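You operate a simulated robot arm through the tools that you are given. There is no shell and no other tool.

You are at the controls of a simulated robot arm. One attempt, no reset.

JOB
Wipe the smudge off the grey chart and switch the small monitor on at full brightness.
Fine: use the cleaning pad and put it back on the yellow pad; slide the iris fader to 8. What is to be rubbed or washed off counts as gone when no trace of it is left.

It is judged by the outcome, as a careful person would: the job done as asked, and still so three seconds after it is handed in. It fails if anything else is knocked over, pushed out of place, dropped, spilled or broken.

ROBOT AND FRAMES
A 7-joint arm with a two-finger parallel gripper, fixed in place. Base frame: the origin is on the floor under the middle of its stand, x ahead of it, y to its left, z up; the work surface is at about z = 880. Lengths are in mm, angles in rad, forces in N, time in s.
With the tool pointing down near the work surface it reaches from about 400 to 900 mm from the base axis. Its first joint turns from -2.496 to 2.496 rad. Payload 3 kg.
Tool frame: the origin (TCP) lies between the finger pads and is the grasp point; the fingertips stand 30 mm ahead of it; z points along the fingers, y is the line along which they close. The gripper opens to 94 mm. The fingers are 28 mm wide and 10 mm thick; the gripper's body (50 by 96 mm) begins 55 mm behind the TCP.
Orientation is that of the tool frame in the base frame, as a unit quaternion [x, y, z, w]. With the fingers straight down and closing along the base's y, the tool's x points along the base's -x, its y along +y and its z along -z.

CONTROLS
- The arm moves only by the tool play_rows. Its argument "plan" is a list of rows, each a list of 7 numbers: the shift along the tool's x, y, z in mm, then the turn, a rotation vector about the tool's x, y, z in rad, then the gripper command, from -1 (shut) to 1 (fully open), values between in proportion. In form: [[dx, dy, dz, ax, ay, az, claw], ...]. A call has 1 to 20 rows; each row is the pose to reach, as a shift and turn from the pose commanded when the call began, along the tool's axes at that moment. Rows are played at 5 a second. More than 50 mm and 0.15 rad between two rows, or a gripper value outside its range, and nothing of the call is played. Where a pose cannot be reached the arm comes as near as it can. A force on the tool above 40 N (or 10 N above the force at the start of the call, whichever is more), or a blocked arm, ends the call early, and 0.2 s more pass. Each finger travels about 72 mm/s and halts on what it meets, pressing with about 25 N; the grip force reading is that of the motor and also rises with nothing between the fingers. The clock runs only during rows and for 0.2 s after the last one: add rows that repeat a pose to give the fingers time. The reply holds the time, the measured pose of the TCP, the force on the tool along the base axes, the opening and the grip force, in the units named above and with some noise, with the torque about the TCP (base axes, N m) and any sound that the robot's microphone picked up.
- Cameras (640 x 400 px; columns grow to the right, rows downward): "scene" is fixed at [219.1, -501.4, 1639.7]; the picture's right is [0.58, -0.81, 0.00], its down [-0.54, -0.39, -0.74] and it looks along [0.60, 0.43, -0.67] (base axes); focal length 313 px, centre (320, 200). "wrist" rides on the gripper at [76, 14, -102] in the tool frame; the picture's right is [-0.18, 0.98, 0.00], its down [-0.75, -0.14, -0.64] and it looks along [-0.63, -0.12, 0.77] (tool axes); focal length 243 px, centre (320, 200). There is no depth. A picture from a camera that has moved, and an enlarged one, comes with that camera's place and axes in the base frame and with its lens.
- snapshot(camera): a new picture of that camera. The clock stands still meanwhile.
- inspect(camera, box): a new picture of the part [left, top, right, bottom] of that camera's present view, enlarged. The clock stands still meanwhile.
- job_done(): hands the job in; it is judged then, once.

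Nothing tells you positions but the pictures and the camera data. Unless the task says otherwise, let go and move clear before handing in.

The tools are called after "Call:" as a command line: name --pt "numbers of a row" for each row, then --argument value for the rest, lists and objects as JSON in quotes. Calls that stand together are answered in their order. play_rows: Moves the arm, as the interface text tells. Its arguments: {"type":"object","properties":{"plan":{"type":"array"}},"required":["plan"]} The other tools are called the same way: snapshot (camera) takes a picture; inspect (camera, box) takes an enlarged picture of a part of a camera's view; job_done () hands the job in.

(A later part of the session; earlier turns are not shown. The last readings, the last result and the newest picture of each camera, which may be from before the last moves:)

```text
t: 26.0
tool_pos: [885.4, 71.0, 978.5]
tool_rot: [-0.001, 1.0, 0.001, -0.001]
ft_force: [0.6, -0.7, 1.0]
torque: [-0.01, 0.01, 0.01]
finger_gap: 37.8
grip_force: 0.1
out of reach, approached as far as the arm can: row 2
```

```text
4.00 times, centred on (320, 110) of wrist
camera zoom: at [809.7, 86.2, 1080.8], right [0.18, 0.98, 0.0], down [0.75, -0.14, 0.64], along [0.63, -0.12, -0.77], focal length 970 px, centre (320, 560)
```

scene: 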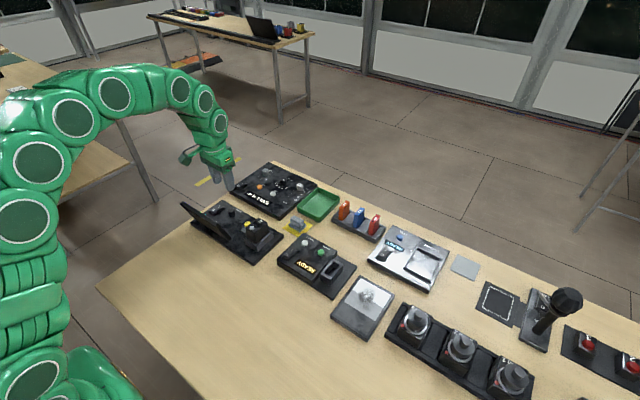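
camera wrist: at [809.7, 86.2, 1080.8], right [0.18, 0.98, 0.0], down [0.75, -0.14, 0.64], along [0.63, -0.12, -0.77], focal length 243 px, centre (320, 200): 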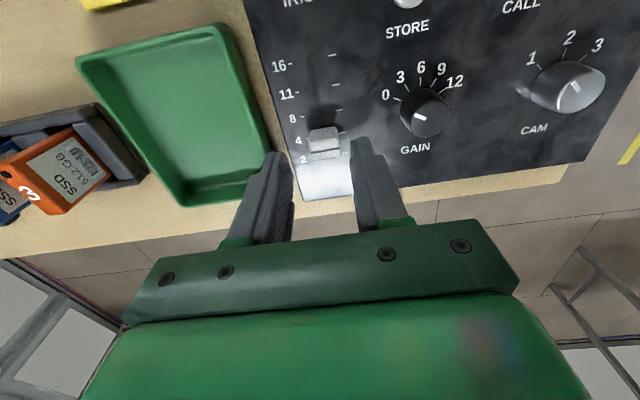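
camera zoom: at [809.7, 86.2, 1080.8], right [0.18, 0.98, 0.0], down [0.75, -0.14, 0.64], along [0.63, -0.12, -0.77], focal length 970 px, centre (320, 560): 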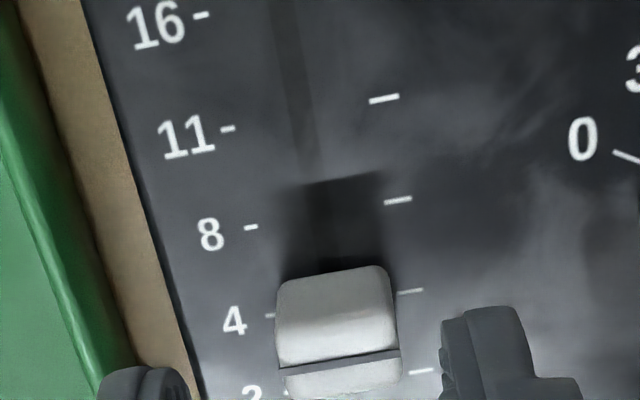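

The cap is at about (894.8, 73.6), and I'm at (885.4, 71.0). I'll descend with small corrections and close on the cap.

Call:
play_rows --pt "-3 2.6 15 0 0 0 -0.2" --pt "-3 2.6 30 0 0 0 -0.2" --pt "-3 2.6 40 0 0 0 -0.2" --pt "-3 2.6 44 0 0 0 -0.2" --pt "-3 2.6 44 0 0 0 -0.2"

Call:
snapshot --camera "wrist"

Call:
inspect --camera "scene" --box '[262, 160, 326, 200]'

```text
t: 27.2
tool_pos: [887.5, 74.2, 934.1]
tool_rot: [0.0, 1.0, 0.001, -0.001]
ft_force: [-0.5, 0.3, -0.1]
torque: [0.03, 0.02, -0.01]
finger_gap: 37.5
grip_force: 0.0
```

```text
taken
camera wrist: at [811.3, 89.7, 1036.9], right [0.18, 0.98, 0.0], down [0.76, -0.14, 0.64], along [0.63, -0.12, -0.77], focal length 243 px, centre (320, 200)
```

wrist: 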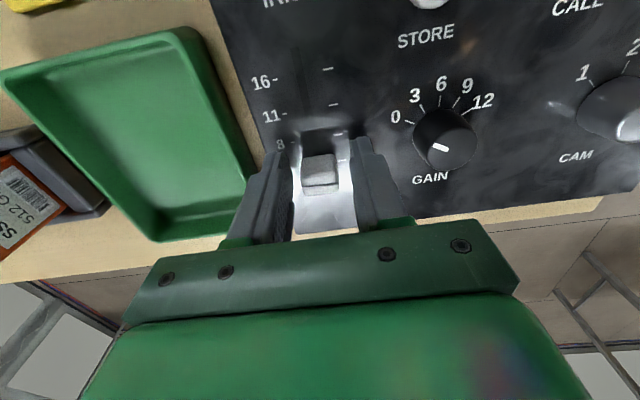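

```text
10.00 times, centred on (294, 180) of scene
camera zoom: at [219.1, -501.4, 1639.7], right [0.58, -0.81, 0.0], down [-0.54, -0.39, -0.74], along [0.6, 0.43, -0.67], focal length 3133 px, centre (580, 400)
```

zoom: 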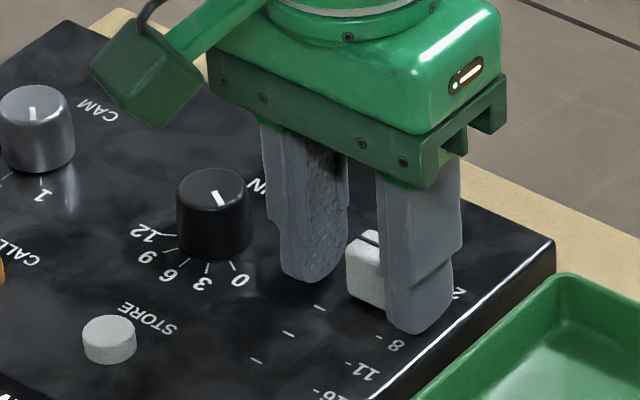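

The cap is between the fingers. I'll close gently on it.

Call:
play_rows --pt "0 0 0 0 0 0 -0.4" --pt "0 0 0 0 0 0 -0.5" --pt "0 0 0 0 0 0 -0.6" --pt "0 0 0 0 0 0 -0.6"

```text
t: 28.2
tool_pos: [887.2, 73.3, 934.5]
tool_rot: [0.001, 1.0, 0.0, -0.001]
ft_force: [0.4, -12.3, -0.2]
torque: [-0.36, 0.18, 0.04]
finger_gap: 21.7
grip_force: 45.0
```

The cap is gripped (gap 21.7). I'll slide it about 17.8 mm toward the robot, in small steps, to the 8 mark.

Call:
play_rows --pt "2 -0.3 0 0 0 0 -0.6" --pt "5 -0.3 0 0 0 0 -0.6" --pt "8 -0.3 0 0 0 0 -0.6" --pt "11 -0.3 0 0 0 0 -0.6" --pt "14 -0.3 0 0 0 0 -0.6" --pt "16.5 -0.3 0 0 0 0 -0.6" --pt "18 -0.3 0 0 0 0 -0.6" --pt "18 -0.3 0 0 0 0 -0.6"

Call:
snapshot --camera "wrist"

Call:
inspect --camera "scene" --box '[230, 155, 326, 215]'

```text
t: 30.0
tool_pos: [870.0, 73.0, 933.5]
tool_rot: [-0.001, 1.0, 0.001, -0.001]
ft_force: [-1.0, -19.7, -1.9]
torque: [-0.62, 0.08, 0.01]
finger_gap: 21.6
grip_force: 45.0
```

```text
taken
camera wrist: at [792.4, 88.5, 1036.9], right [0.18, 0.98, 0.0], down [0.76, -0.14, 0.64], along [0.63, -0.12, -0.77], focal length 243 px, centre (320, 200)
```

wrist: 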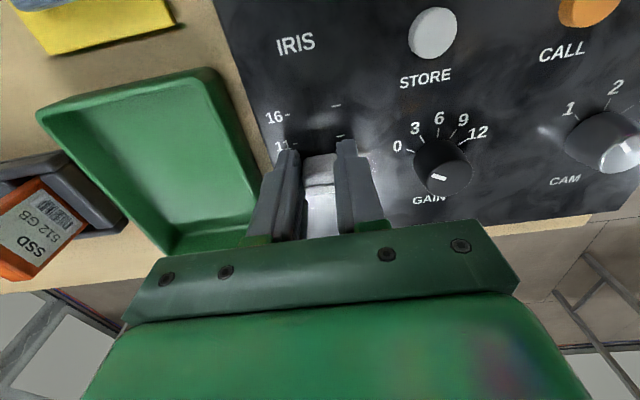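

```text
6.67 times, centred on (278, 185) of scene
camera zoom: at [219.1, -501.4, 1639.7], right [0.58, -0.81, 0.0], down [-0.54, -0.39, -0.74], along [0.6, 0.43, -0.67], focal length 2088 px, centre (600, 300)
```

zoom: 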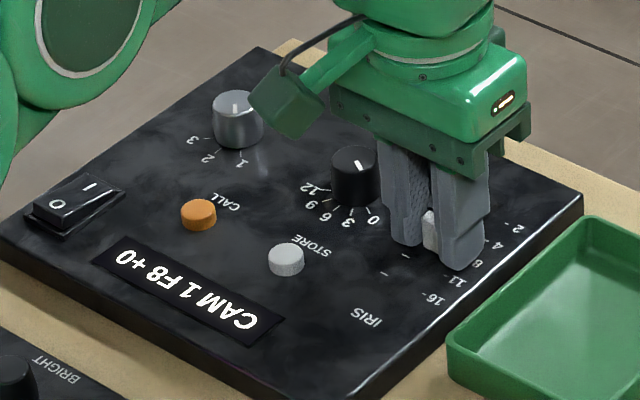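

The readout now says "CAM 1 F8 +0". I'll release, rise and check the cap against the 8 mark.

Call:
play_rows --pt "0 0 0 0 0 0 -0.4" --pt "0 0 0 0 0 0 -0.2" --pt "0 0 0 0 0 0 -0.2" --pt "0 0 -10 0 0 0 -0.2" --pt "0 0 -30 0 0 0 -0.2" --pt "20 0 -60 0 0 0 -0.2" --pt "50 0 -80 0 0 0 -0.2" --pt "50 0 -80 0 0 0 -0.2"

Call:
inspect --camera "wrist" --box '[260, 80, 420, 180]'

Call:
inspect --camera "scene" --box '[230, 155, 326, 215]'

Call:
snapshot --camera "wrist"

```text
t: 31.8
tool_pos: [817.4, 74.6, 1013.4]
tool_rot: [0.0, 1.0, 0.001, -0.001]
ft_force: [0.2, 0.6, 0.7]
torque: [-0.01, -0.02, 0.02]
finger_gap: 37.5
grip_force: 0.0
```

```text
4.00 times, centred on (340, 130) of wrist
camera zoom: at [741.5, 88.6, 1116.2], right [0.18, 0.98, 0.0], down [0.75, -0.14, 0.64], along [0.63, -0.12, -0.77], focal length 970 px, centre (240, 480)
```

zoom: 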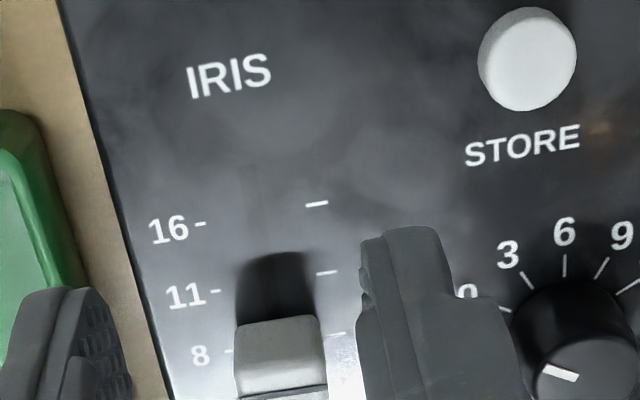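

```text
6.67 times, centred on (278, 185) of scene
camera zoom: at [219.1, -501.4, 1639.7], right [0.58, -0.81, 0.0], down [-0.54, -0.39, -0.74], along [0.6, 0.43, -0.67], focal length 2088 px, centre (600, 300)
```

zoom: 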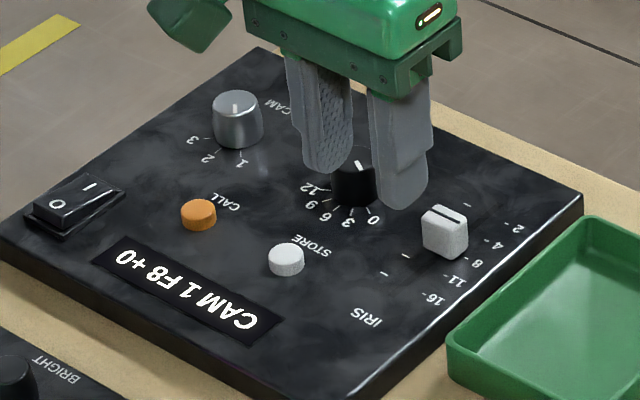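

```text
taken
camera wrist: at [741.5, 88.6, 1116.2], right [0.18, 0.98, 0.0], down [0.75, -0.14, 0.64], along [0.63, -0.12, -0.77], focal length 243 px, centre (320, 200)
```

wrist: 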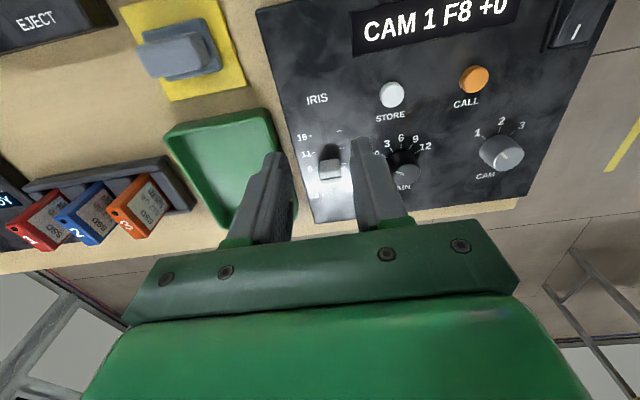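

The fader is at 8 and the readout confirms F8. Next is the cleaning pad near (751, -26), so I'll move above it and look.

Call:
play_rows --pt "20 -25 -17 0 0 0 0" --pt "40 -50 -17 0 0 0 0" --pt "60 -75 -17 0 0 0 0.3" --pt "72 -100 -17 0 0 0 0.3" --pt "72 -100 -17 0 0 0 0.3"

Call:
snapshot --camera "wrist"

Call:
inspect --camera "wrist" --box '[240, 60, 400, 160]'

Call:
inspect --camera "scene" --box '[272, 205, 328, 240]'

```text
t: 33.0
tool_pos: [747.0, -27.8, 1031.2]
tool_rot: [0.0, 1.0, 0.001, 0.0]
ft_force: [0.4, 0.8, 0.3]
torque: [0.02, 0.0, -0.01]
finger_gap: 60.9
grip_force: 0.0
```

```text
taken
camera wrist: at [670.8, -13.3, 1134.7], right [0.18, 0.98, 0.0], down [0.75, -0.14, 0.64], along [0.63, -0.12, -0.77], focal length 243 px, centre (320, 200)
```

wrist: 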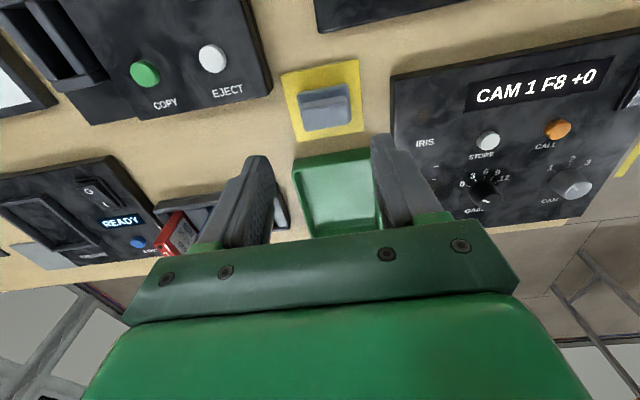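

```text
4.00 times, centred on (320, 110) of wrist
camera zoom: at [670.8, -13.3, 1134.7], right [0.18, 0.98, 0.0], down [0.75, -0.14, 0.64], along [0.63, -0.12, -0.77], focal length 970 px, centre (320, 560)
```

zoom: 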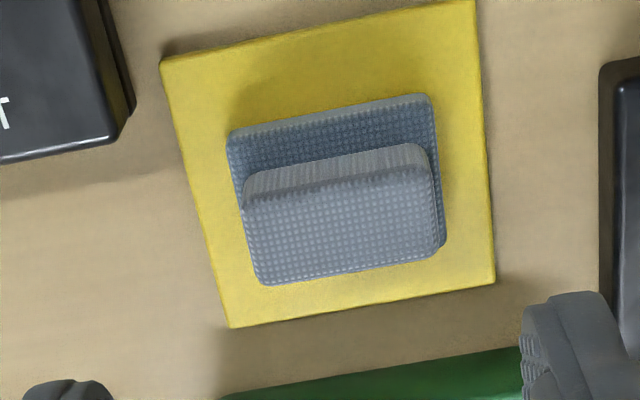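

```text
11.43 times, centred on (300, 222) of scene
camera zoom: at [219.1, -501.4, 1639.7], right [0.58, -0.81, 0.0], down [-0.54, -0.39, -0.74], along [0.6, 0.43, -0.67], focal length 3580 px, centre (549, -57)
```

zoom: 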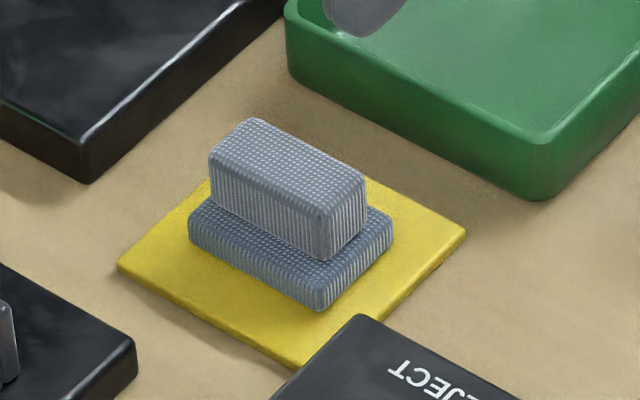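

The yellow pad spans x 719–788, y -61 to 12. The cleaning pad's base is centred at (752.7, -23.8), with a handle about 19 by 41 mm and top z ≈ 920. I'll descend over the handle and close along y.

Call:
play_rows --pt "-6 4 30 0 0 0 0.1" --pt "-6 4 60 0 0 0 0.1" --pt "-6 4 75 0 0 0 0.1" --pt "-6 4 75 0 0 0 0.1"

Call:
snapshot --camera "wrist"

Call:
inspect --camera "wrist" --box '[240, 80, 400, 180]'

Call:
inspect --camera "scene" --box '[256, 190, 336, 240]'

```text
t: 34.0
tool_pos: [753.2, -21.9, 957.1]
tool_rot: [0.001, 1.0, 0.001, 0.001]
ft_force: [0.6, 0.0, 0.6]
torque: [-0.03, -0.01, 0.0]
finger_gap: 51.4
grip_force: 0.1
```

```text
taken
camera wrist: at [676.4, -7.6, 1059.5], right [0.18, 0.98, 0.0], down [0.75, -0.14, 0.64], along [0.63, -0.12, -0.77], focal length 243 px, centre (320, 200)
```

wrist: 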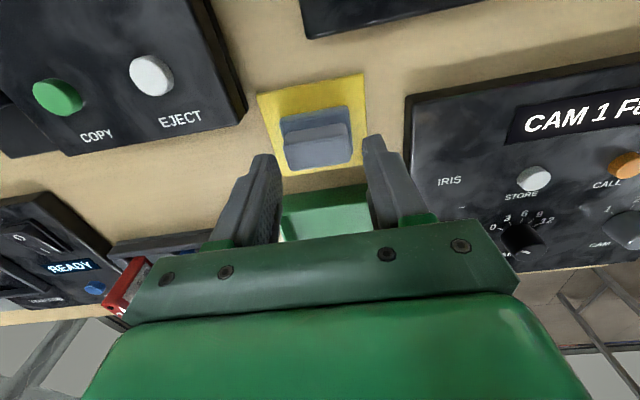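

```text
4.00 times, centred on (320, 130) of wrist
camera zoom: at [676.4, -7.6, 1059.5], right [0.18, 0.98, 0.0], down [0.75, -0.14, 0.64], along [0.63, -0.12, -0.77], focal length 970 px, centre (320, 480)
```

zoom: 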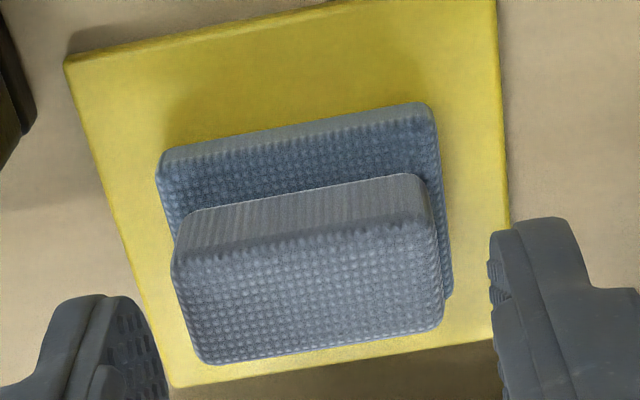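

```text
8.00 times, centred on (296, 215) of scene
camera zoom: at [219.1, -501.4, 1639.7], right [0.58, -0.81, 0.0], down [-0.54, -0.39, -0.74], along [0.6, 0.43, -0.67], focal length 2506 px, centre (512, 80)
```

zoom: 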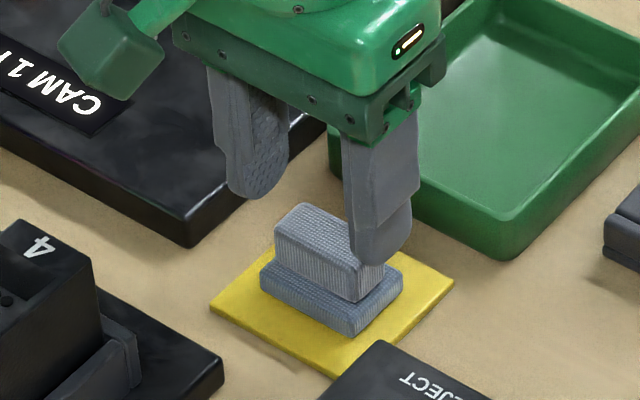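

The handle's centre comes out at (752, -23.7). I'll shift slightly, descend the last 28 mm and grip.

Call:
play_rows --pt "1 -1.8 10 0 0 0 0.1" --pt "1 -1.8 20 0 0 0 0.1" --pt "1 -1.8 25 0 0 0 0.1" --pt "1 -1.8 28 0 0 0 0.1" --pt "1 -1.8 28 0 0 0 0" --pt "1 -1.8 28 0 0 0 -0.1" --pt "1 -1.8 28 0 0 0 -0.2" --pt "1 -1.8 28 0 0 0 -0.3" --pt "1 -1.8 28 0 0 0 -0.3"

Call:
snapshot --camera "wrist"

Call:
inspect --camera "scene" --box '[256, 190, 336, 240]'

```text
t: 36.0
tool_pos: [752.5, -24.2, 926.5]
tool_rot: [-0.001, 1.0, 0.001, -0.001]
ft_force: [-0.1, -0.3, -0.4]
torque: [0.01, -0.02, 0.0]
finger_gap: 42.7
grip_force: 25.5
```

```text
taken
camera wrist: at [675.7, -8.8, 1030.7], right [0.18, 0.98, 0.0], down [0.75, -0.14, 0.64], along [0.63, -0.12, -0.77], focal length 243 px, centre (320, 200)
```

wrist: 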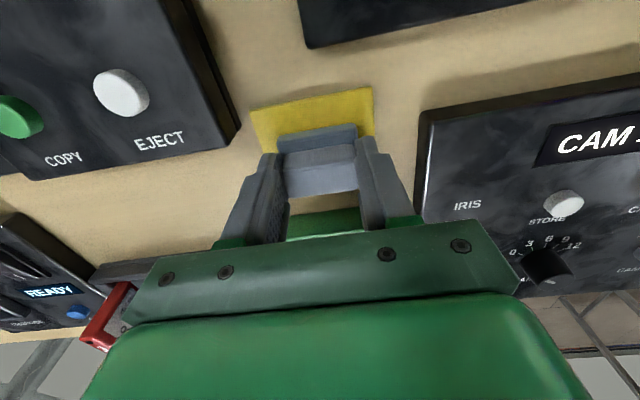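

```text
8.00 times, centred on (296, 215) of scene
camera zoom: at [219.1, -501.4, 1639.7], right [0.58, -0.81, 0.0], down [-0.54, -0.39, -0.74], along [0.6, 0.43, -0.67], focal length 2506 px, centre (512, 80)
```

zoom: 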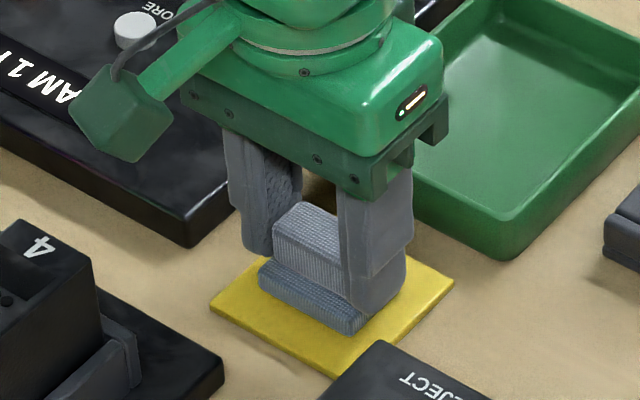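

The handle is gripped (gap 42.7, 25 N). I'll lift straight up and check the pad is held before travelling.

Call:
play_rows --pt "0 0 -5 0 0 0 -0.4" --pt "0 0 -15 0 0 0 -0.4" --pt "0 0 -35 0 0 0 -0.4" --pt "0 0 -65 0 0 0 -0.4" --pt "0 0 -100 0 0 0 -0.4" --pt "0 0 -130 0 0 0 -0.4" --pt "0 0 -130 0 0 0 -0.4"

Call:
snapshot --camera "wrist"

Call:
snapshot --camera "scene"

```text
t: 37.6
tool_pos: [751.9, -23.6, 1057.0]
tool_rot: [0.0, 1.0, 0.0, -0.001]
ft_force: [0.3, 0.6, -0.2]
torque: [0.0, 0.01, -0.02]
finger_gap: 42.6
grip_force: 24.6
```

```text
taken
camera wrist: at [675.4, -8.9, 1159.5], right [0.18, 0.98, 0.0], down [0.75, -0.14, 0.64], along [0.63, -0.12, -0.77], focal length 243 px, centre (320, 200)
```

wrist: 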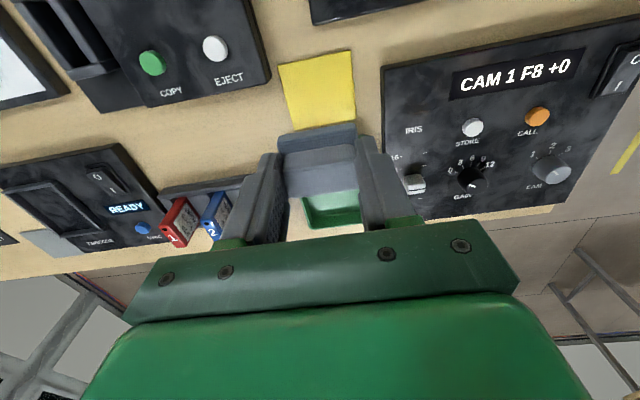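

```text
taken
```

scene: 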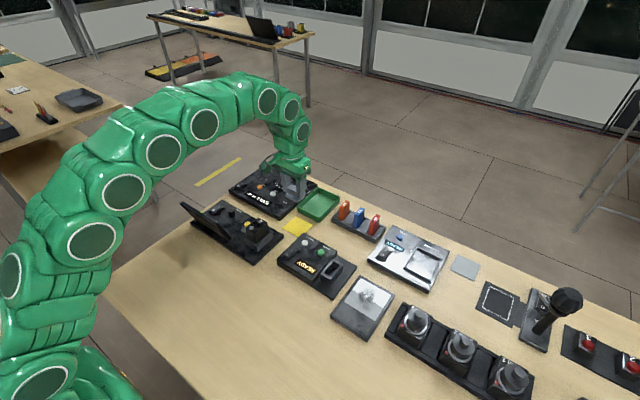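

The pad is held securely. I'll travel at height to a spot short of the chart, so the wrist camera can see it past the pad.

Call:
play_rows --pt "19 -32 -5 0 0 0 -0.4" --pt "38 -63 -10 0 0 0 -0.4" --pt "57 -95 -15 0 0 0 -0.4" --pt "77 -126 -20 0 0 0 -0.4" --pt "96 -158 -23 0 0 0 -0.4" --pt "115 -190 -23 0 0 0 -0.4" --pt "134 -221 -23 0 0 0 -0.4" --pt "154 -253 -23 0 0 0 -0.4" --pt "173 -284 -23 0 0 0 -0.4" --pt "192 -316 -23 0 0 0 -0.4" --pt "192 -316 -23 0 0 0 -0.4"

Call:
snapshot --camera "wrist"

Call:
inspect --camera "scene" --box '[320, 260, 416, 320]'

```text
t: 40.0
tool_pos: [560.3, -340.1, 1081.1]
tool_rot: [0.0, 1.0, 0.0, -0.001]
ft_force: [0.8, -1.1, -0.8]
torque: [-0.02, 0.0, -0.02]
finger_gap: 42.7
grip_force: 24.6
```

```text
taken
camera wrist: at [483.8, -325.1, 1183.9], right [0.18, 0.98, 0.0], down [0.75, -0.14, 0.64], along [0.63, -0.12, -0.77], focal length 243 px, centre (320, 200)
```

wrist: 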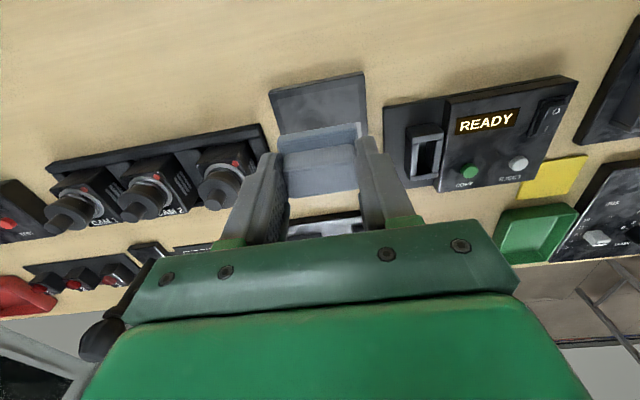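

```text
6.67 times, centred on (368, 290) of scene
camera zoom: at [219.1, -501.4, 1639.7], right [0.58, -0.81, 0.0], down [-0.54, -0.39, -0.74], along [0.6, 0.43, -0.67], focal length 2088 px, centre (0, -400)
```

zoom: 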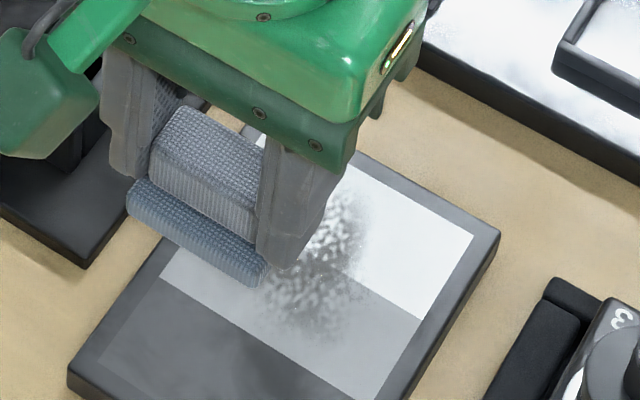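

The chart spans x ≈ 548–698, y ≈ -403 to -297. The smudge covers roughly x 617–684, y -370 to -318. I'll move above one corner of it and approach.

Call:
play_rows --pt "-33 5 10 0 0 0 -0.4" --pt "-65 9 30 0 0 0 -0.4" --pt "-65 9 65 0 0 0 -0.4" --pt "-65 9 100 0 0 0 -0.4" --pt "-65 9 125 0 0 0 -0.4" --pt "-65 9 134 0 0 0 -0.4" --pt "-65 9 134 0 0 0 -0.4"

Call:
snapshot --camera "wrist"

Call:
inspect --camera "scene" --box '[320, 260, 416, 320]'

```text
t: 41.6
tool_pos: [625.6, -328.9, 948.0]
tool_rot: [0.0, 1.0, 0.001, -0.001]
ft_force: [0.1, -0.5, -0.2]
torque: [-0.02, -0.01, 0.01]
finger_gap: 42.9
grip_force: 25.2
```

```text
taken
camera wrist: at [549.1, -314.7, 1049.5], right [0.18, 0.98, 0.0], down [0.75, -0.14, 0.64], along [0.63, -0.12, -0.77], focal length 243 px, centre (320, 200)
```

wrist: 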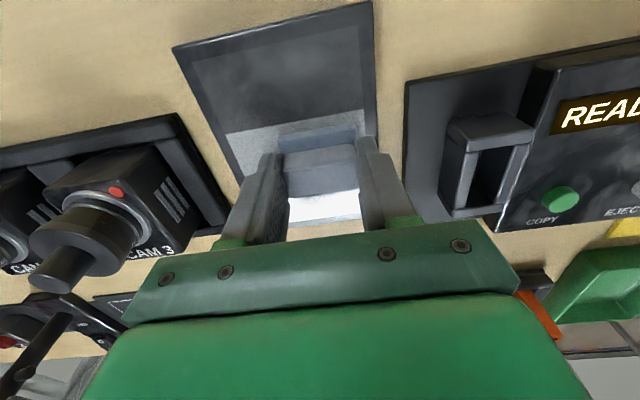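

```text
6.67 times, centred on (368, 290) of scene
camera zoom: at [219.1, -501.4, 1639.7], right [0.58, -0.81, 0.0], down [-0.54, -0.39, -0.74], along [0.6, 0.43, -0.67], focal length 2088 px, centre (0, -400)
```

zoom: 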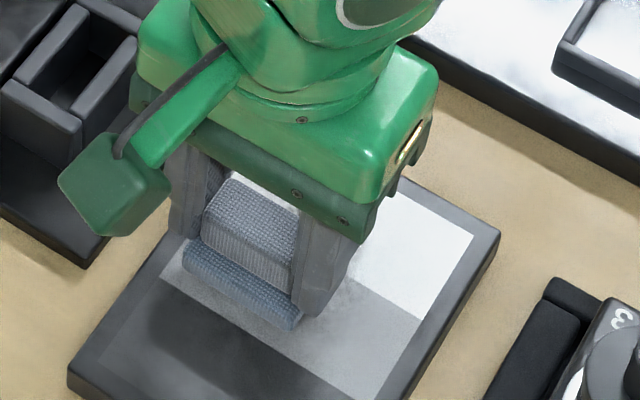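

The pad is just above the chart. I'll lower it in 1 mm steps to find contact.

Call:
play_rows --pt "0 0 4 0 0 0 -0.4" --pt "0 0 7 0 0 0 -0.4" --pt "0 0 9 0 0 0 -0.4" --pt "0 0 10 0 0 0 -0.4" --pt "0 0 11 0 0 0 -0.4"

```text
t: 42.8
tool_pos: [627.1, -331.0, 937.9]
tool_rot: [-0.001, 1.0, 0.0, 0.001]
ft_force: [-0.9, 2.0, 37.5]
torque: [0.09, -0.07, 0.03]
finger_gap: 42.9
grip_force: 25.4
```

Contact is made and the force is already 37 N. I'll back off slightly to a lighter pressure.

Call:
play_rows --pt "0 0 -0.4 0 0 0 -0.4" --pt "0 0 -0.8 0 0 0 -0.4" --pt "0 0 -0.8 0 0 0 -0.4"

```text
t: 43.6
tool_pos: [626.8, -330.2, 937.7]
tool_rot: [-0.001, 1.0, 0.0, 0.0]
ft_force: [4.9, -5.6, 39.6]
torque: [-0.23, -0.35, -0.05]
finger_gap: 42.8
grip_force: 25.2
```

The force is still about 39 N, so I'll back off more.

Call:
play_rows --pt "0 0 -0.5 0 0 0 -0.4" --pt "0 0 -1 0 0 0 -0.4" --pt "0 0 -1.5 0 0 0 -0.4" --pt "0 0 -1.5 0 0 0 -0.4"

```text
t: 44.6
tool_pos: [626.5, -331.2, 937.2]
tool_rot: [0.0, 1.0, 0.002, -0.001]
ft_force: [4.1, -5.1, 17.8]
torque: [-0.21, -0.26, -0.02]
finger_gap: 42.8
grip_force: 25.2
```

The force is now about 18 N, a reasonable wiping pressure. I'll make a first set of strokes across the smudge.

Call:
play_rows --pt "-8 0 -0.3 0 0 0 -0.4" --pt "-17 0 -0.3 0 0 0 -0.4" --pt "-26 0 -0.3 0 0 0 -0.4" --pt "-35 0 -0.3 0 0 0 -0.4" --pt "-45 0 -0.3 0 0 0 -0.4" --pt "-45 -7 -0.3 0 0 0 -0.4" --pt "-45 -14 -0.3 0 0 0 -0.4" --pt "-36 -14 -0.3 0 0 0 -0.4" --pt "-27 -14 -0.3 0 0 0 -0.4" --pt "-18 -14 -0.3 0 0 0 -0.4" --pt "-9 -14 -0.3 0 0 0 -0.4" --pt "0 -14 -0.3 0 0 0 -0.4" --pt "0 -21 -0.3 0 0 0 -0.4" --pt "0 -28 -0.3 0 0 0 -0.4" --pt "-9 -28 -0.3 0 0 0 -0.4" --pt "-18 -28 -0.3 0 0 0 -0.4" --pt "-27 -28 -0.3 0 0 0 -0.4" --pt "-36 -28 -0.3 0 0 0 -0.4" --pt "-45 -28 -0.3 0 0 0 -0.4" --pt "-45 -28 -0.3 0 0 0 -0.4"

Call:
inspect --camera "scene" --box '[320, 260, 416, 320]'

Call:
snapshot --camera "wrist"

```text
t: 48.8
tool_pos: [671.6, -358.1, 937.8]
tool_rot: [0.001, 1.0, 0.001, -0.001]
ft_force: [0.4, -0.5, 0.9]
torque: [-0.02, -0.04, -0.01]
finger_gap: 43.0
grip_force: 24.7
```

```text
6.67 times, centred on (368, 290) of scene
camera zoom: at [219.1, -501.4, 1639.7], right [0.58, -0.81, 0.0], down [-0.54, -0.39, -0.74], along [0.6, 0.43, -0.67], focal length 2088 px, centre (0, -400)
```

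zoom: 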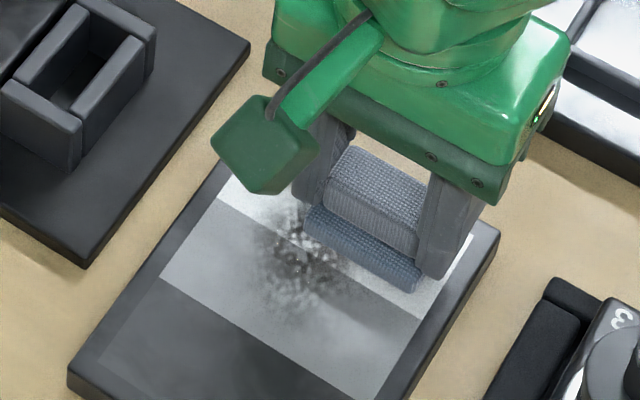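

```text
taken
camera wrist: at [594.9, -343.8, 1040.8], right [0.18, 0.98, 0.0], down [0.75, -0.14, 0.64], along [0.63, -0.12, -0.77], focal length 243 px, centre (320, 200)
```

wrist: 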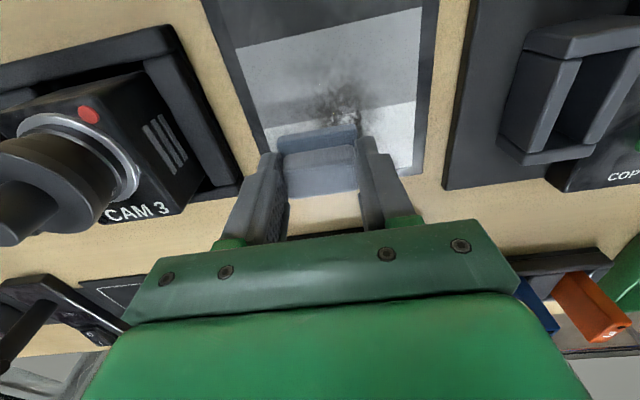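

Contact was lost by the end of that pass and traces of the smudge remain. I'll lower slightly here to regain pressure.

Call:
play_rows --pt "0 0 0.5 0 0 0 -0.4" --pt "0 0 1 0 0 0 -0.4" --pt "0 0 1.3 0 0 0 -0.4" --pt "0 0 1.3 0 0 0 -0.4"

```text
t: 49.8
tool_pos: [671.8, -358.6, 938.2]
tool_rot: [0.0, 1.0, 0.001, 0.0]
ft_force: [4.7, 3.5, 19.4]
torque: [0.02, -0.12, -0.01]
finger_gap: 42.8
grip_force: 24.9
```

The force is about 19 N again. I'll stroke back along this line and check how the force holds.

Call:
play_rows --pt "8 0 0 0 0 0 -0.4" --pt "16 0 0 0 0 0 -0.4" --pt "24 0 0 0 0 0 -0.4" --pt "32 0 0 0 0 0 -0.4" --pt "40 0 0 0 0 0 -0.4" --pt "48 0 0 0 0 0 -0.4"

Call:
inspect --camera "scene" --box '[320, 260, 416, 320]'

```text
t: 51.0
tool_pos: [636.3, -359.2, 937.2]
tool_rot: [-0.001, 1.0, 0.001, 0.0]
ft_force: [-0.8, 0.3, 15.2]
torque: [-0.06, 0.05, -0.01]
finger_gap: 42.6
grip_force: 25.1
stopped in row 5: the force on the tool passed its limit at 42 N (the readings are from after the stop); the commanded pose is now the measured one
```

```text
6.67 times, centred on (368, 290) of scene
camera zoom: at [219.1, -501.4, 1639.7], right [0.58, -0.81, 0.0], down [-0.54, -0.39, -0.74], along [0.6, 0.43, -0.67], focal length 2088 px, centre (0, -400)
```

zoom: 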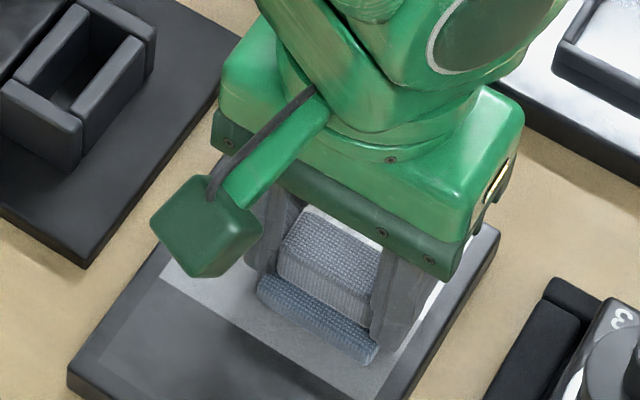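

The surface rises slightly toward the robot relative to my motion, about 0.025 mm per mm. I'll add slope compensation and continue wiping.

Call:
play_rows --pt "7 0 -0.18 0 0 0 -0.4" --pt "14 0 -0.35 0 0 0 -0.4" --pt "14 7 -0.35 0 0 0 -0.4" --pt "14 14 -0.35 0 0 0 -0.4" --pt "6 14 -0.15 0 0 0 -0.4" --pt "-2 14 0.05 0 0 0 -0.4" --pt "-10 14 0.25 0 0 0 -0.4" --pt "-18 14 0.45 0 0 0 -0.4" --pt "-26 14 0.65 0 0 0 -0.4" --pt "-36 14 0.9 0 0 0 -0.4"

Call:
inspect --camera "scene" --box '[320, 260, 416, 320]'

```text
t: 53.2
tool_pos: [673.2, -345.1, 937.8]
tool_rot: [0.0, 1.0, 0.002, 0.0]
ft_force: [-16.6, 0.0, 34.5]
torque: [-0.04, 0.56, -0.04]
finger_gap: 42.7
grip_force: 24.9
```

```text
6.67 times, centred on (368, 290) of scene
camera zoom: at [219.1, -501.4, 1639.7], right [0.58, -0.81, 0.0], down [-0.54, -0.39, -0.74], along [0.6, 0.43, -0.67], focal length 2088 px, centre (0, -400)
```

zoom: 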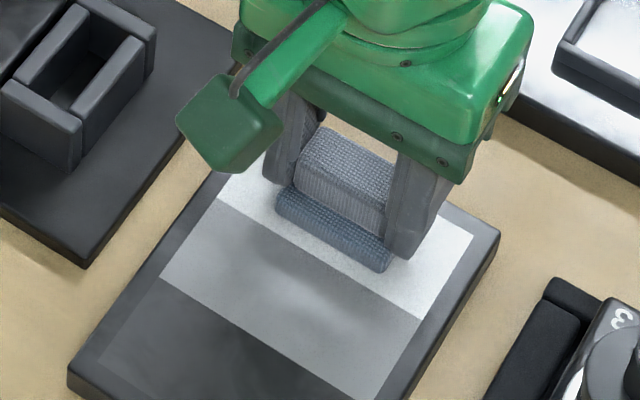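

The visible part of the smudge is gone. The force is a bit high at 34 N, so I'll ease off and do the y = -331 lane back.

Call:
play_rows --pt "0 0 -0.5 0 0 0 -0.4" --pt "0 0 -1.0 0 0 0 -0.4" --pt "0 7 -1.0 0 0 0 -0.4" --pt "0 14 -1.0 0 0 0 -0.4"

```text
t: 54.2
tool_pos: [671.4, -330.2, 937.0]
tool_rot: [-0.001, 1.0, 0.001, 0.0]
ft_force: [2.8, -6.8, 15.0]
torque: [-0.34, -0.12, -0.01]
finger_gap: 43.0
grip_force: 24.9
```

Call:
play_rows --pt "8 0 -0.1 0 0 0 -0.4" --pt "16 0 -0.2 0 0 0 -0.4" --pt "24 0 -0.3 0 0 0 -0.4" --pt "32 0 -0.4 0 0 0 -0.4" --pt "40 0 -0.5 0 0 0 -0.4" --pt "48 0 -0.6 0 0 0 -0.4"

Call:
inspect --camera "scene" --box '[320, 260, 416, 320]'

```text
t: 55.6
tool_pos: [622.7, -331.5, 937.3]
tool_rot: [0.0, 1.0, 0.002, 0.0]
ft_force: [2.5, -0.5, 5.0]
torque: [-0.09, -0.11, 0.04]
finger_gap: 42.7
grip_force: 24.7
```

```text
6.67 times, centred on (368, 290) of scene
camera zoom: at [219.1, -501.4, 1639.7], right [0.58, -0.81, 0.0], down [-0.54, -0.39, -0.74], along [0.6, 0.43, -0.67], focal length 2088 px, centre (0, -400)
```

zoom: 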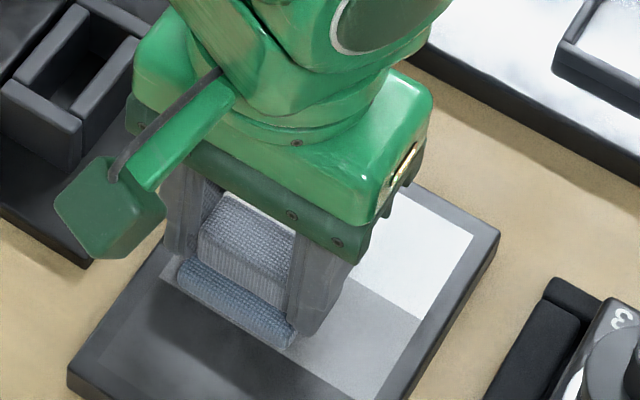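

The strokes are done, so I'll lift and move aside to inspect the whole chart.

Call:
play_rows --pt "0 0 -10 0 0 0 -0.4" --pt "0 0 -40 0 0 0 -0.4" --pt "0 0 -80 0 0 0 -0.4" --pt "0 20 -115 0 0 0 -0.4" --pt "0 60 -125 0 0 0 -0.4" --pt "0 100 -125 0 0 0 -0.4" --pt "0 140 -125 0 0 0 -0.4" --pt "0 140 -125 0 0 0 -0.4"

Call:
inspect --camera "scene" --box '[320, 260, 416, 320]'

Call:
snapshot --camera "wrist"

Call:
snapshot --camera "scene"

```text
t: 57.4
tool_pos: [623.6, -189.7, 1062.6]
tool_rot: [0.0, 1.0, 0.001, 0.0]
ft_force: [-0.4, -0.3, 0.6]
torque: [0.02, 0.01, -0.02]
finger_gap: 43.0
grip_force: 25.2
```

```text
6.67 times, centred on (368, 290) of scene
camera zoom: at [219.1, -501.4, 1639.7], right [0.58, -0.81, 0.0], down [-0.54, -0.39, -0.74], along [0.6, 0.43, -0.67], focal length 2088 px, centre (0, -400)
```

zoom: 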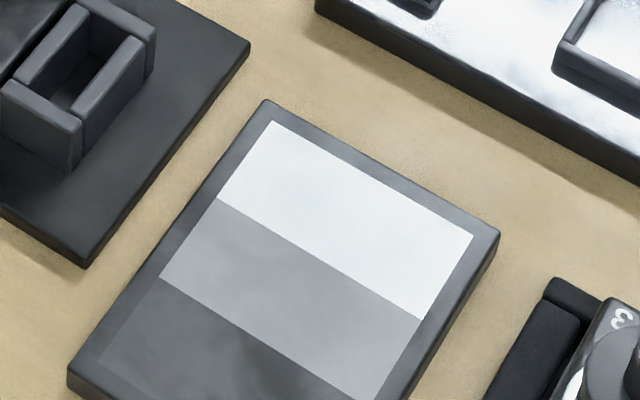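

```text
taken
camera wrist: at [546.6, -174.7, 1165.1], right [0.18, 0.98, 0.0], down [0.75, -0.14, 0.64], along [0.63, -0.12, -0.77], focal length 243 px, centre (320, 200)
```

wrist: 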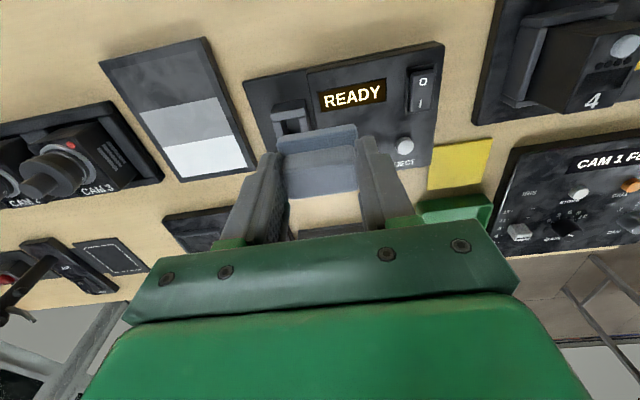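

```text
taken
```

scene: 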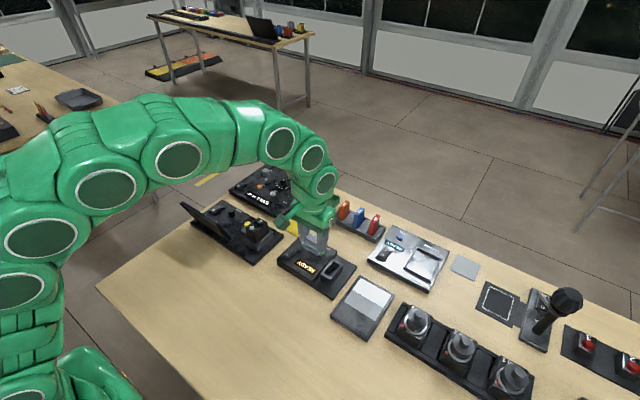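

The chart looks clean. I'll enlarge it from both cameras to check for faint traces.

Call:
inspect --camera "scene" --box '[330, 275, 394, 315]'

Call:
inspect --camera "wrist" --box '[120, 80, 264, 180]'

Call:
inspect --camera "scene" --box '[320, 295, 384, 345]'

```text
10.00 times, centred on (362, 295) of scene
camera zoom: at [219.1, -501.4, 1639.7], right [0.58, -0.81, 0.0], down [-0.54, -0.39, -0.74], along [0.6, 0.43, -0.67], focal length 3133 px, centre (-100, -750)
```

zoom: 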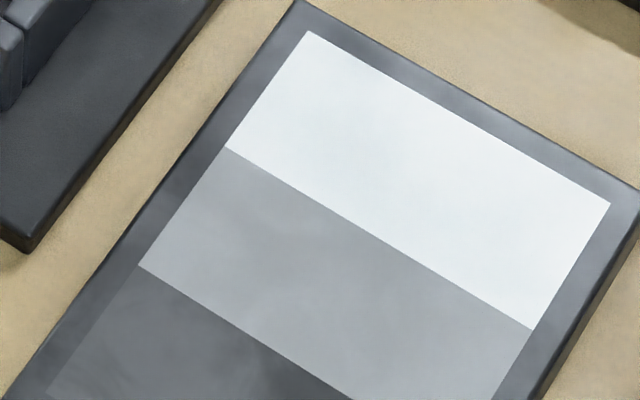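

```text
4.00 times, centred on (192, 130) of wrist
camera zoom: at [546.6, -174.7, 1165.1], right [0.18, 0.98, 0.0], down [0.75, -0.14, 0.64], along [0.63, -0.12, -0.77], focal length 970 px, centre (832, 480)
```

zoom: 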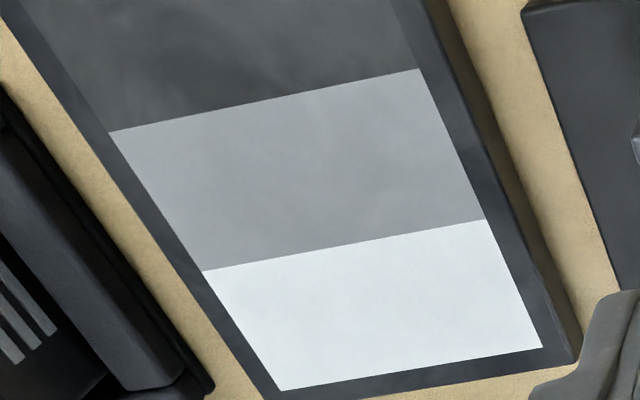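

```text
8.00 times, centred on (352, 320) of scene
camera zoom: at [219.1, -501.4, 1639.7], right [0.58, -0.81, 0.0], down [-0.54, -0.39, -0.74], along [0.6, 0.43, -0.67], focal length 2506 px, centre (64, -760)
```

zoom: 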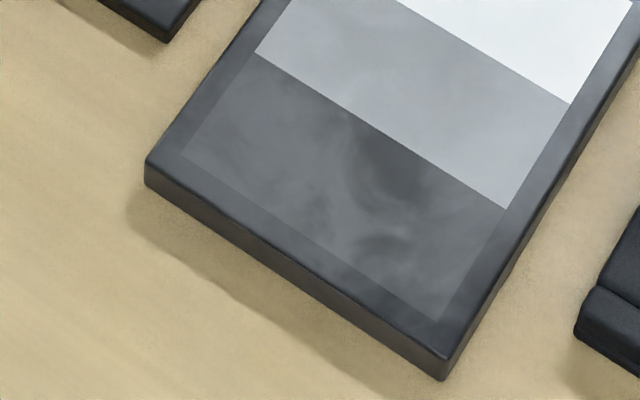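

The chart looks clean in both views. Next I'll carry the cleaning pad back above the yellow pad at (753, -24).

Call:
play_rows --pt "-22 28 0 0 0 0 -0.4" --pt "-44 56 0 0 0 0 -0.4" --pt "-66 84 0 0 0 0 -0.4" --pt "-88 112 0 0 0 0 -0.4" --pt "-110 140 0 0 0 0 -0.4" --pt "-129 166 0 0 0 0 -0.4" --pt "-129 166 30 0 0 0 -0.4" --pt "-129 166 60 0 0 0 -0.4" --pt "-129 166 90 0 0 0 -0.4" --pt "-129 166 105 0 0 0 -0.4" --pt "-129 166 105 0 0 0 -0.4"

Call:
snapshot --camera "wrist"

Call:
inspect --camera "scene" --box '[256, 190, 336, 240]'

```text
t: 59.8
tool_pos: [752.0, -24.1, 957.4]
tool_rot: [0.0, 1.0, 0.0, 0.001]
ft_force: [-0.6, -0.4, -0.8]
torque: [0.0, 0.03, 0.01]
finger_gap: 42.7
grip_force: 25.5
```

```text
taken
camera wrist: at [674.4, -8.3, 1060.6], right [0.18, 0.98, 0.0], down [0.75, -0.14, 0.64], along [0.63, -0.12, -0.77], focal length 243 px, centre (320, 200)
```

wrist: 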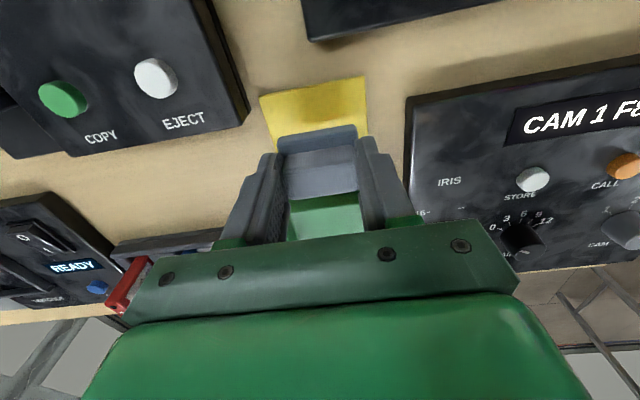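

```text
8.00 times, centred on (296, 215) of scene
camera zoom: at [219.1, -501.4, 1639.7], right [0.58, -0.81, 0.0], down [-0.54, -0.39, -0.74], along [0.6, 0.43, -0.67], focal length 2506 px, centre (512, 80)
```

zoom: 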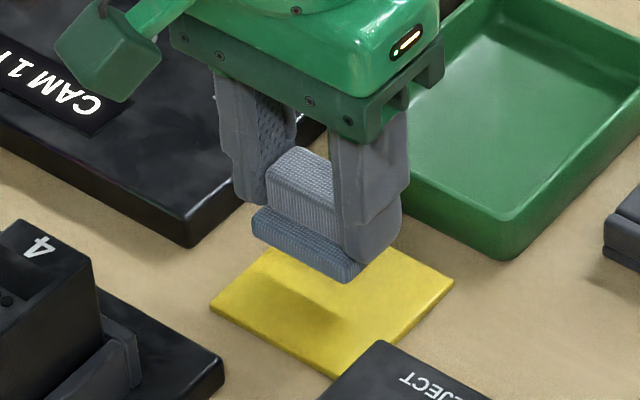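

The pad is directly above the yellow pad. I'll lower it, slowly near the end.

Call:
play_rows --pt "0 0 12 0 0 0 -0.4" --pt "0 0 20 0 0 0 -0.4" --pt "0 0 24 0 0 0 -0.4" --pt "0 0 26 0 0 0 -0.4" --pt "0 0 27 0 0 0 -0.4" --pt "0 0 27 0 0 0 -0.4"

Call:
inspect --camera "scene" --box '[256, 190, 336, 240]'

```text
t: 61.2
tool_pos: [751.7, -25.4, 931.4]
tool_rot: [0.0, 1.0, 0.001, 0.001]
ft_force: [-1.1, 0.1, 0.5]
torque: [0.02, 0.01, 0.03]
finger_gap: 42.8
grip_force: 25.0
```

```text
8.00 times, centred on (296, 215) of scene
camera zoom: at [219.1, -501.4, 1639.7], right [0.58, -0.81, 0.0], down [-0.54, -0.39, -0.74], along [0.6, 0.43, -0.67], focal length 2506 px, centre (512, 80)
```

zoom: 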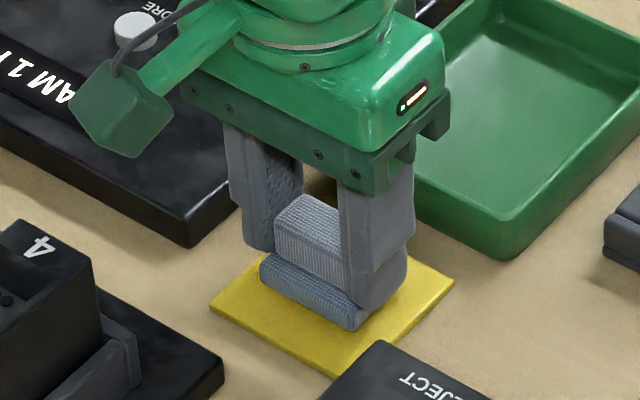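

There is no contact yet, with a few millimetres to go. I'll continue in small steps.

Call:
play_rows --pt "0 0 0.7 0 0 0 -0.4" --pt "0 0 1.4 0 0 0 -0.4" --pt "0 0 2.1 0 0 0 -0.4" --pt "0 0 2.1 0 0 0 -0.4"

```text
t: 62.2
tool_pos: [751.9, -23.9, 928.9]
tool_rot: [0.001, 1.0, 0.002, 0.0]
ft_force: [0.1, 0.1, 0.0]
torque: [0.02, -0.02, -0.02]
finger_gap: 42.7
grip_force: 25.1
```

Call:
play_rows --pt "0 0 0.5 0 0 0 -0.4" --pt "0 0 1.0 0 0 0 -0.4" --pt "0 0 1.5 0 0 0 -0.4" --pt "0 0 1.5 0 0 0 -0.4"

```text
t: 63.2
tool_pos: [752.5, -25.2, 927.4]
tool_rot: [0.0, 1.0, 0.001, 0.0]
ft_force: [1.1, -0.1, -0.8]
torque: [0.02, -0.04, 0.01]
finger_gap: 42.8
grip_force: 25.2
```

I'm at the original grip height with still no reaction. I'll go a little further.

Call:
play_rows --pt "0 0 0.5 0 0 0 -0.4" --pt "0 0 1.0 0 0 0 -0.4" --pt "0 0 1.0 0 0 0 -0.4"

Call:
inspect --camera "scene" --box '[272, 205, 328, 240]'

```text
t: 64.0
tool_pos: [753.1, -25.5, 927.9]
tool_rot: [0.0, 1.0, 0.001, -0.001]
ft_force: [0.3, 0.5, 2.1]
torque: [-0.01, -0.01, 0.01]
finger_gap: 42.8
grip_force: 25.4
```

```text
11.43 times, centred on (300, 222) of scene
camera zoom: at [219.1, -501.4, 1639.7], right [0.58, -0.81, 0.0], down [-0.54, -0.39, -0.74], along [0.6, 0.43, -0.67], focal length 3580 px, centre (549, -57)
```

zoom: 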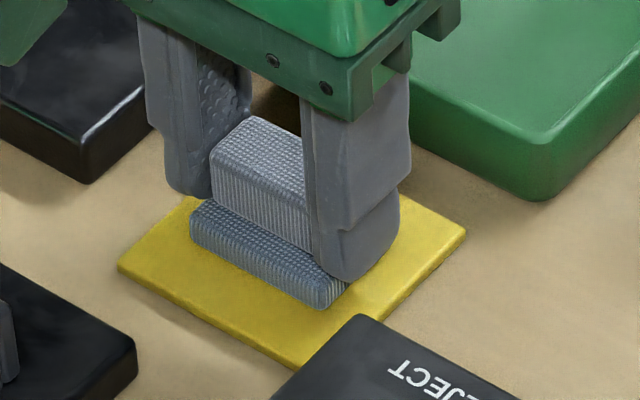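

A light 2 N contact shows the pad is seated. I'll release gently and rise.

Call:
play_rows --pt "0 0 0 0 0 0 -0.2" --pt "0 0 0 0 0 0 -0.05" --pt "0 0 0 0 0 0 0.05" --pt "0 0 0 0 0 0 0.1" --pt "0 0 0 0 0 0 0.1" --pt "0 0 -10 0 0 0 0.1" --pt "0 0 -25 0 0 0 0.1" --pt "0 0 -55 0 0 0 0.1" --pt "0 0 -95 0 0 0 0.1" --pt "0 0 -130 0 0 0 0.1" --pt "0 0 -130 0 0 0 0.1"

Call:
snapshot --camera "wrist"

Call:
inspect --camera "scene" --box '[272, 205, 328, 240]'

```text
t: 66.4
tool_pos: [753.7, -25.2, 1057.8]
tool_rot: [0.0, 1.0, 0.001, 0.0]
ft_force: [-0.1, -0.3, 0.2]
torque: [0.0, -0.08, 0.0]
finger_gap: 51.4
grip_force: 0.1
```

```text
taken
camera wrist: at [676.4, -11.0, 1159.8], right [0.18, 0.98, 0.0], down [0.75, -0.14, 0.64], along [0.63, -0.12, -0.77], focal length 243 px, centre (320, 200)
```

wrist: 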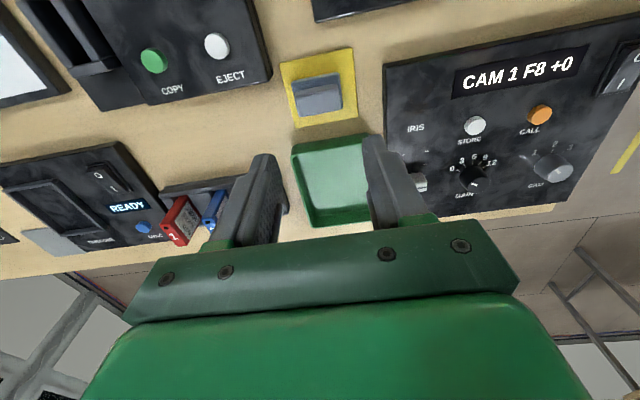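

```text
11.43 times, centred on (300, 222) of scene
camera zoom: at [219.1, -501.4, 1639.7], right [0.58, -0.81, 0.0], down [-0.54, -0.39, -0.74], along [0.6, 0.43, -0.67], focal length 3580 px, centre (549, -57)
```

zoom: 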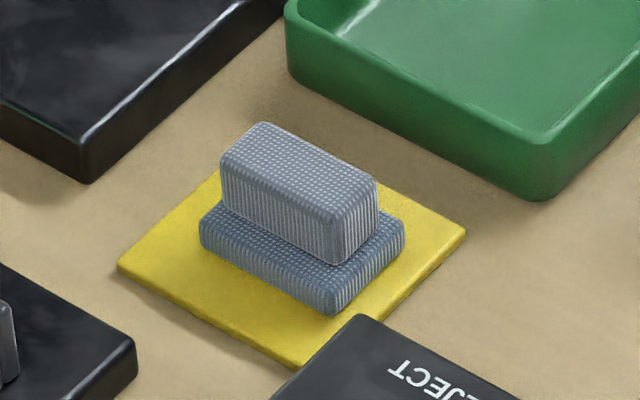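

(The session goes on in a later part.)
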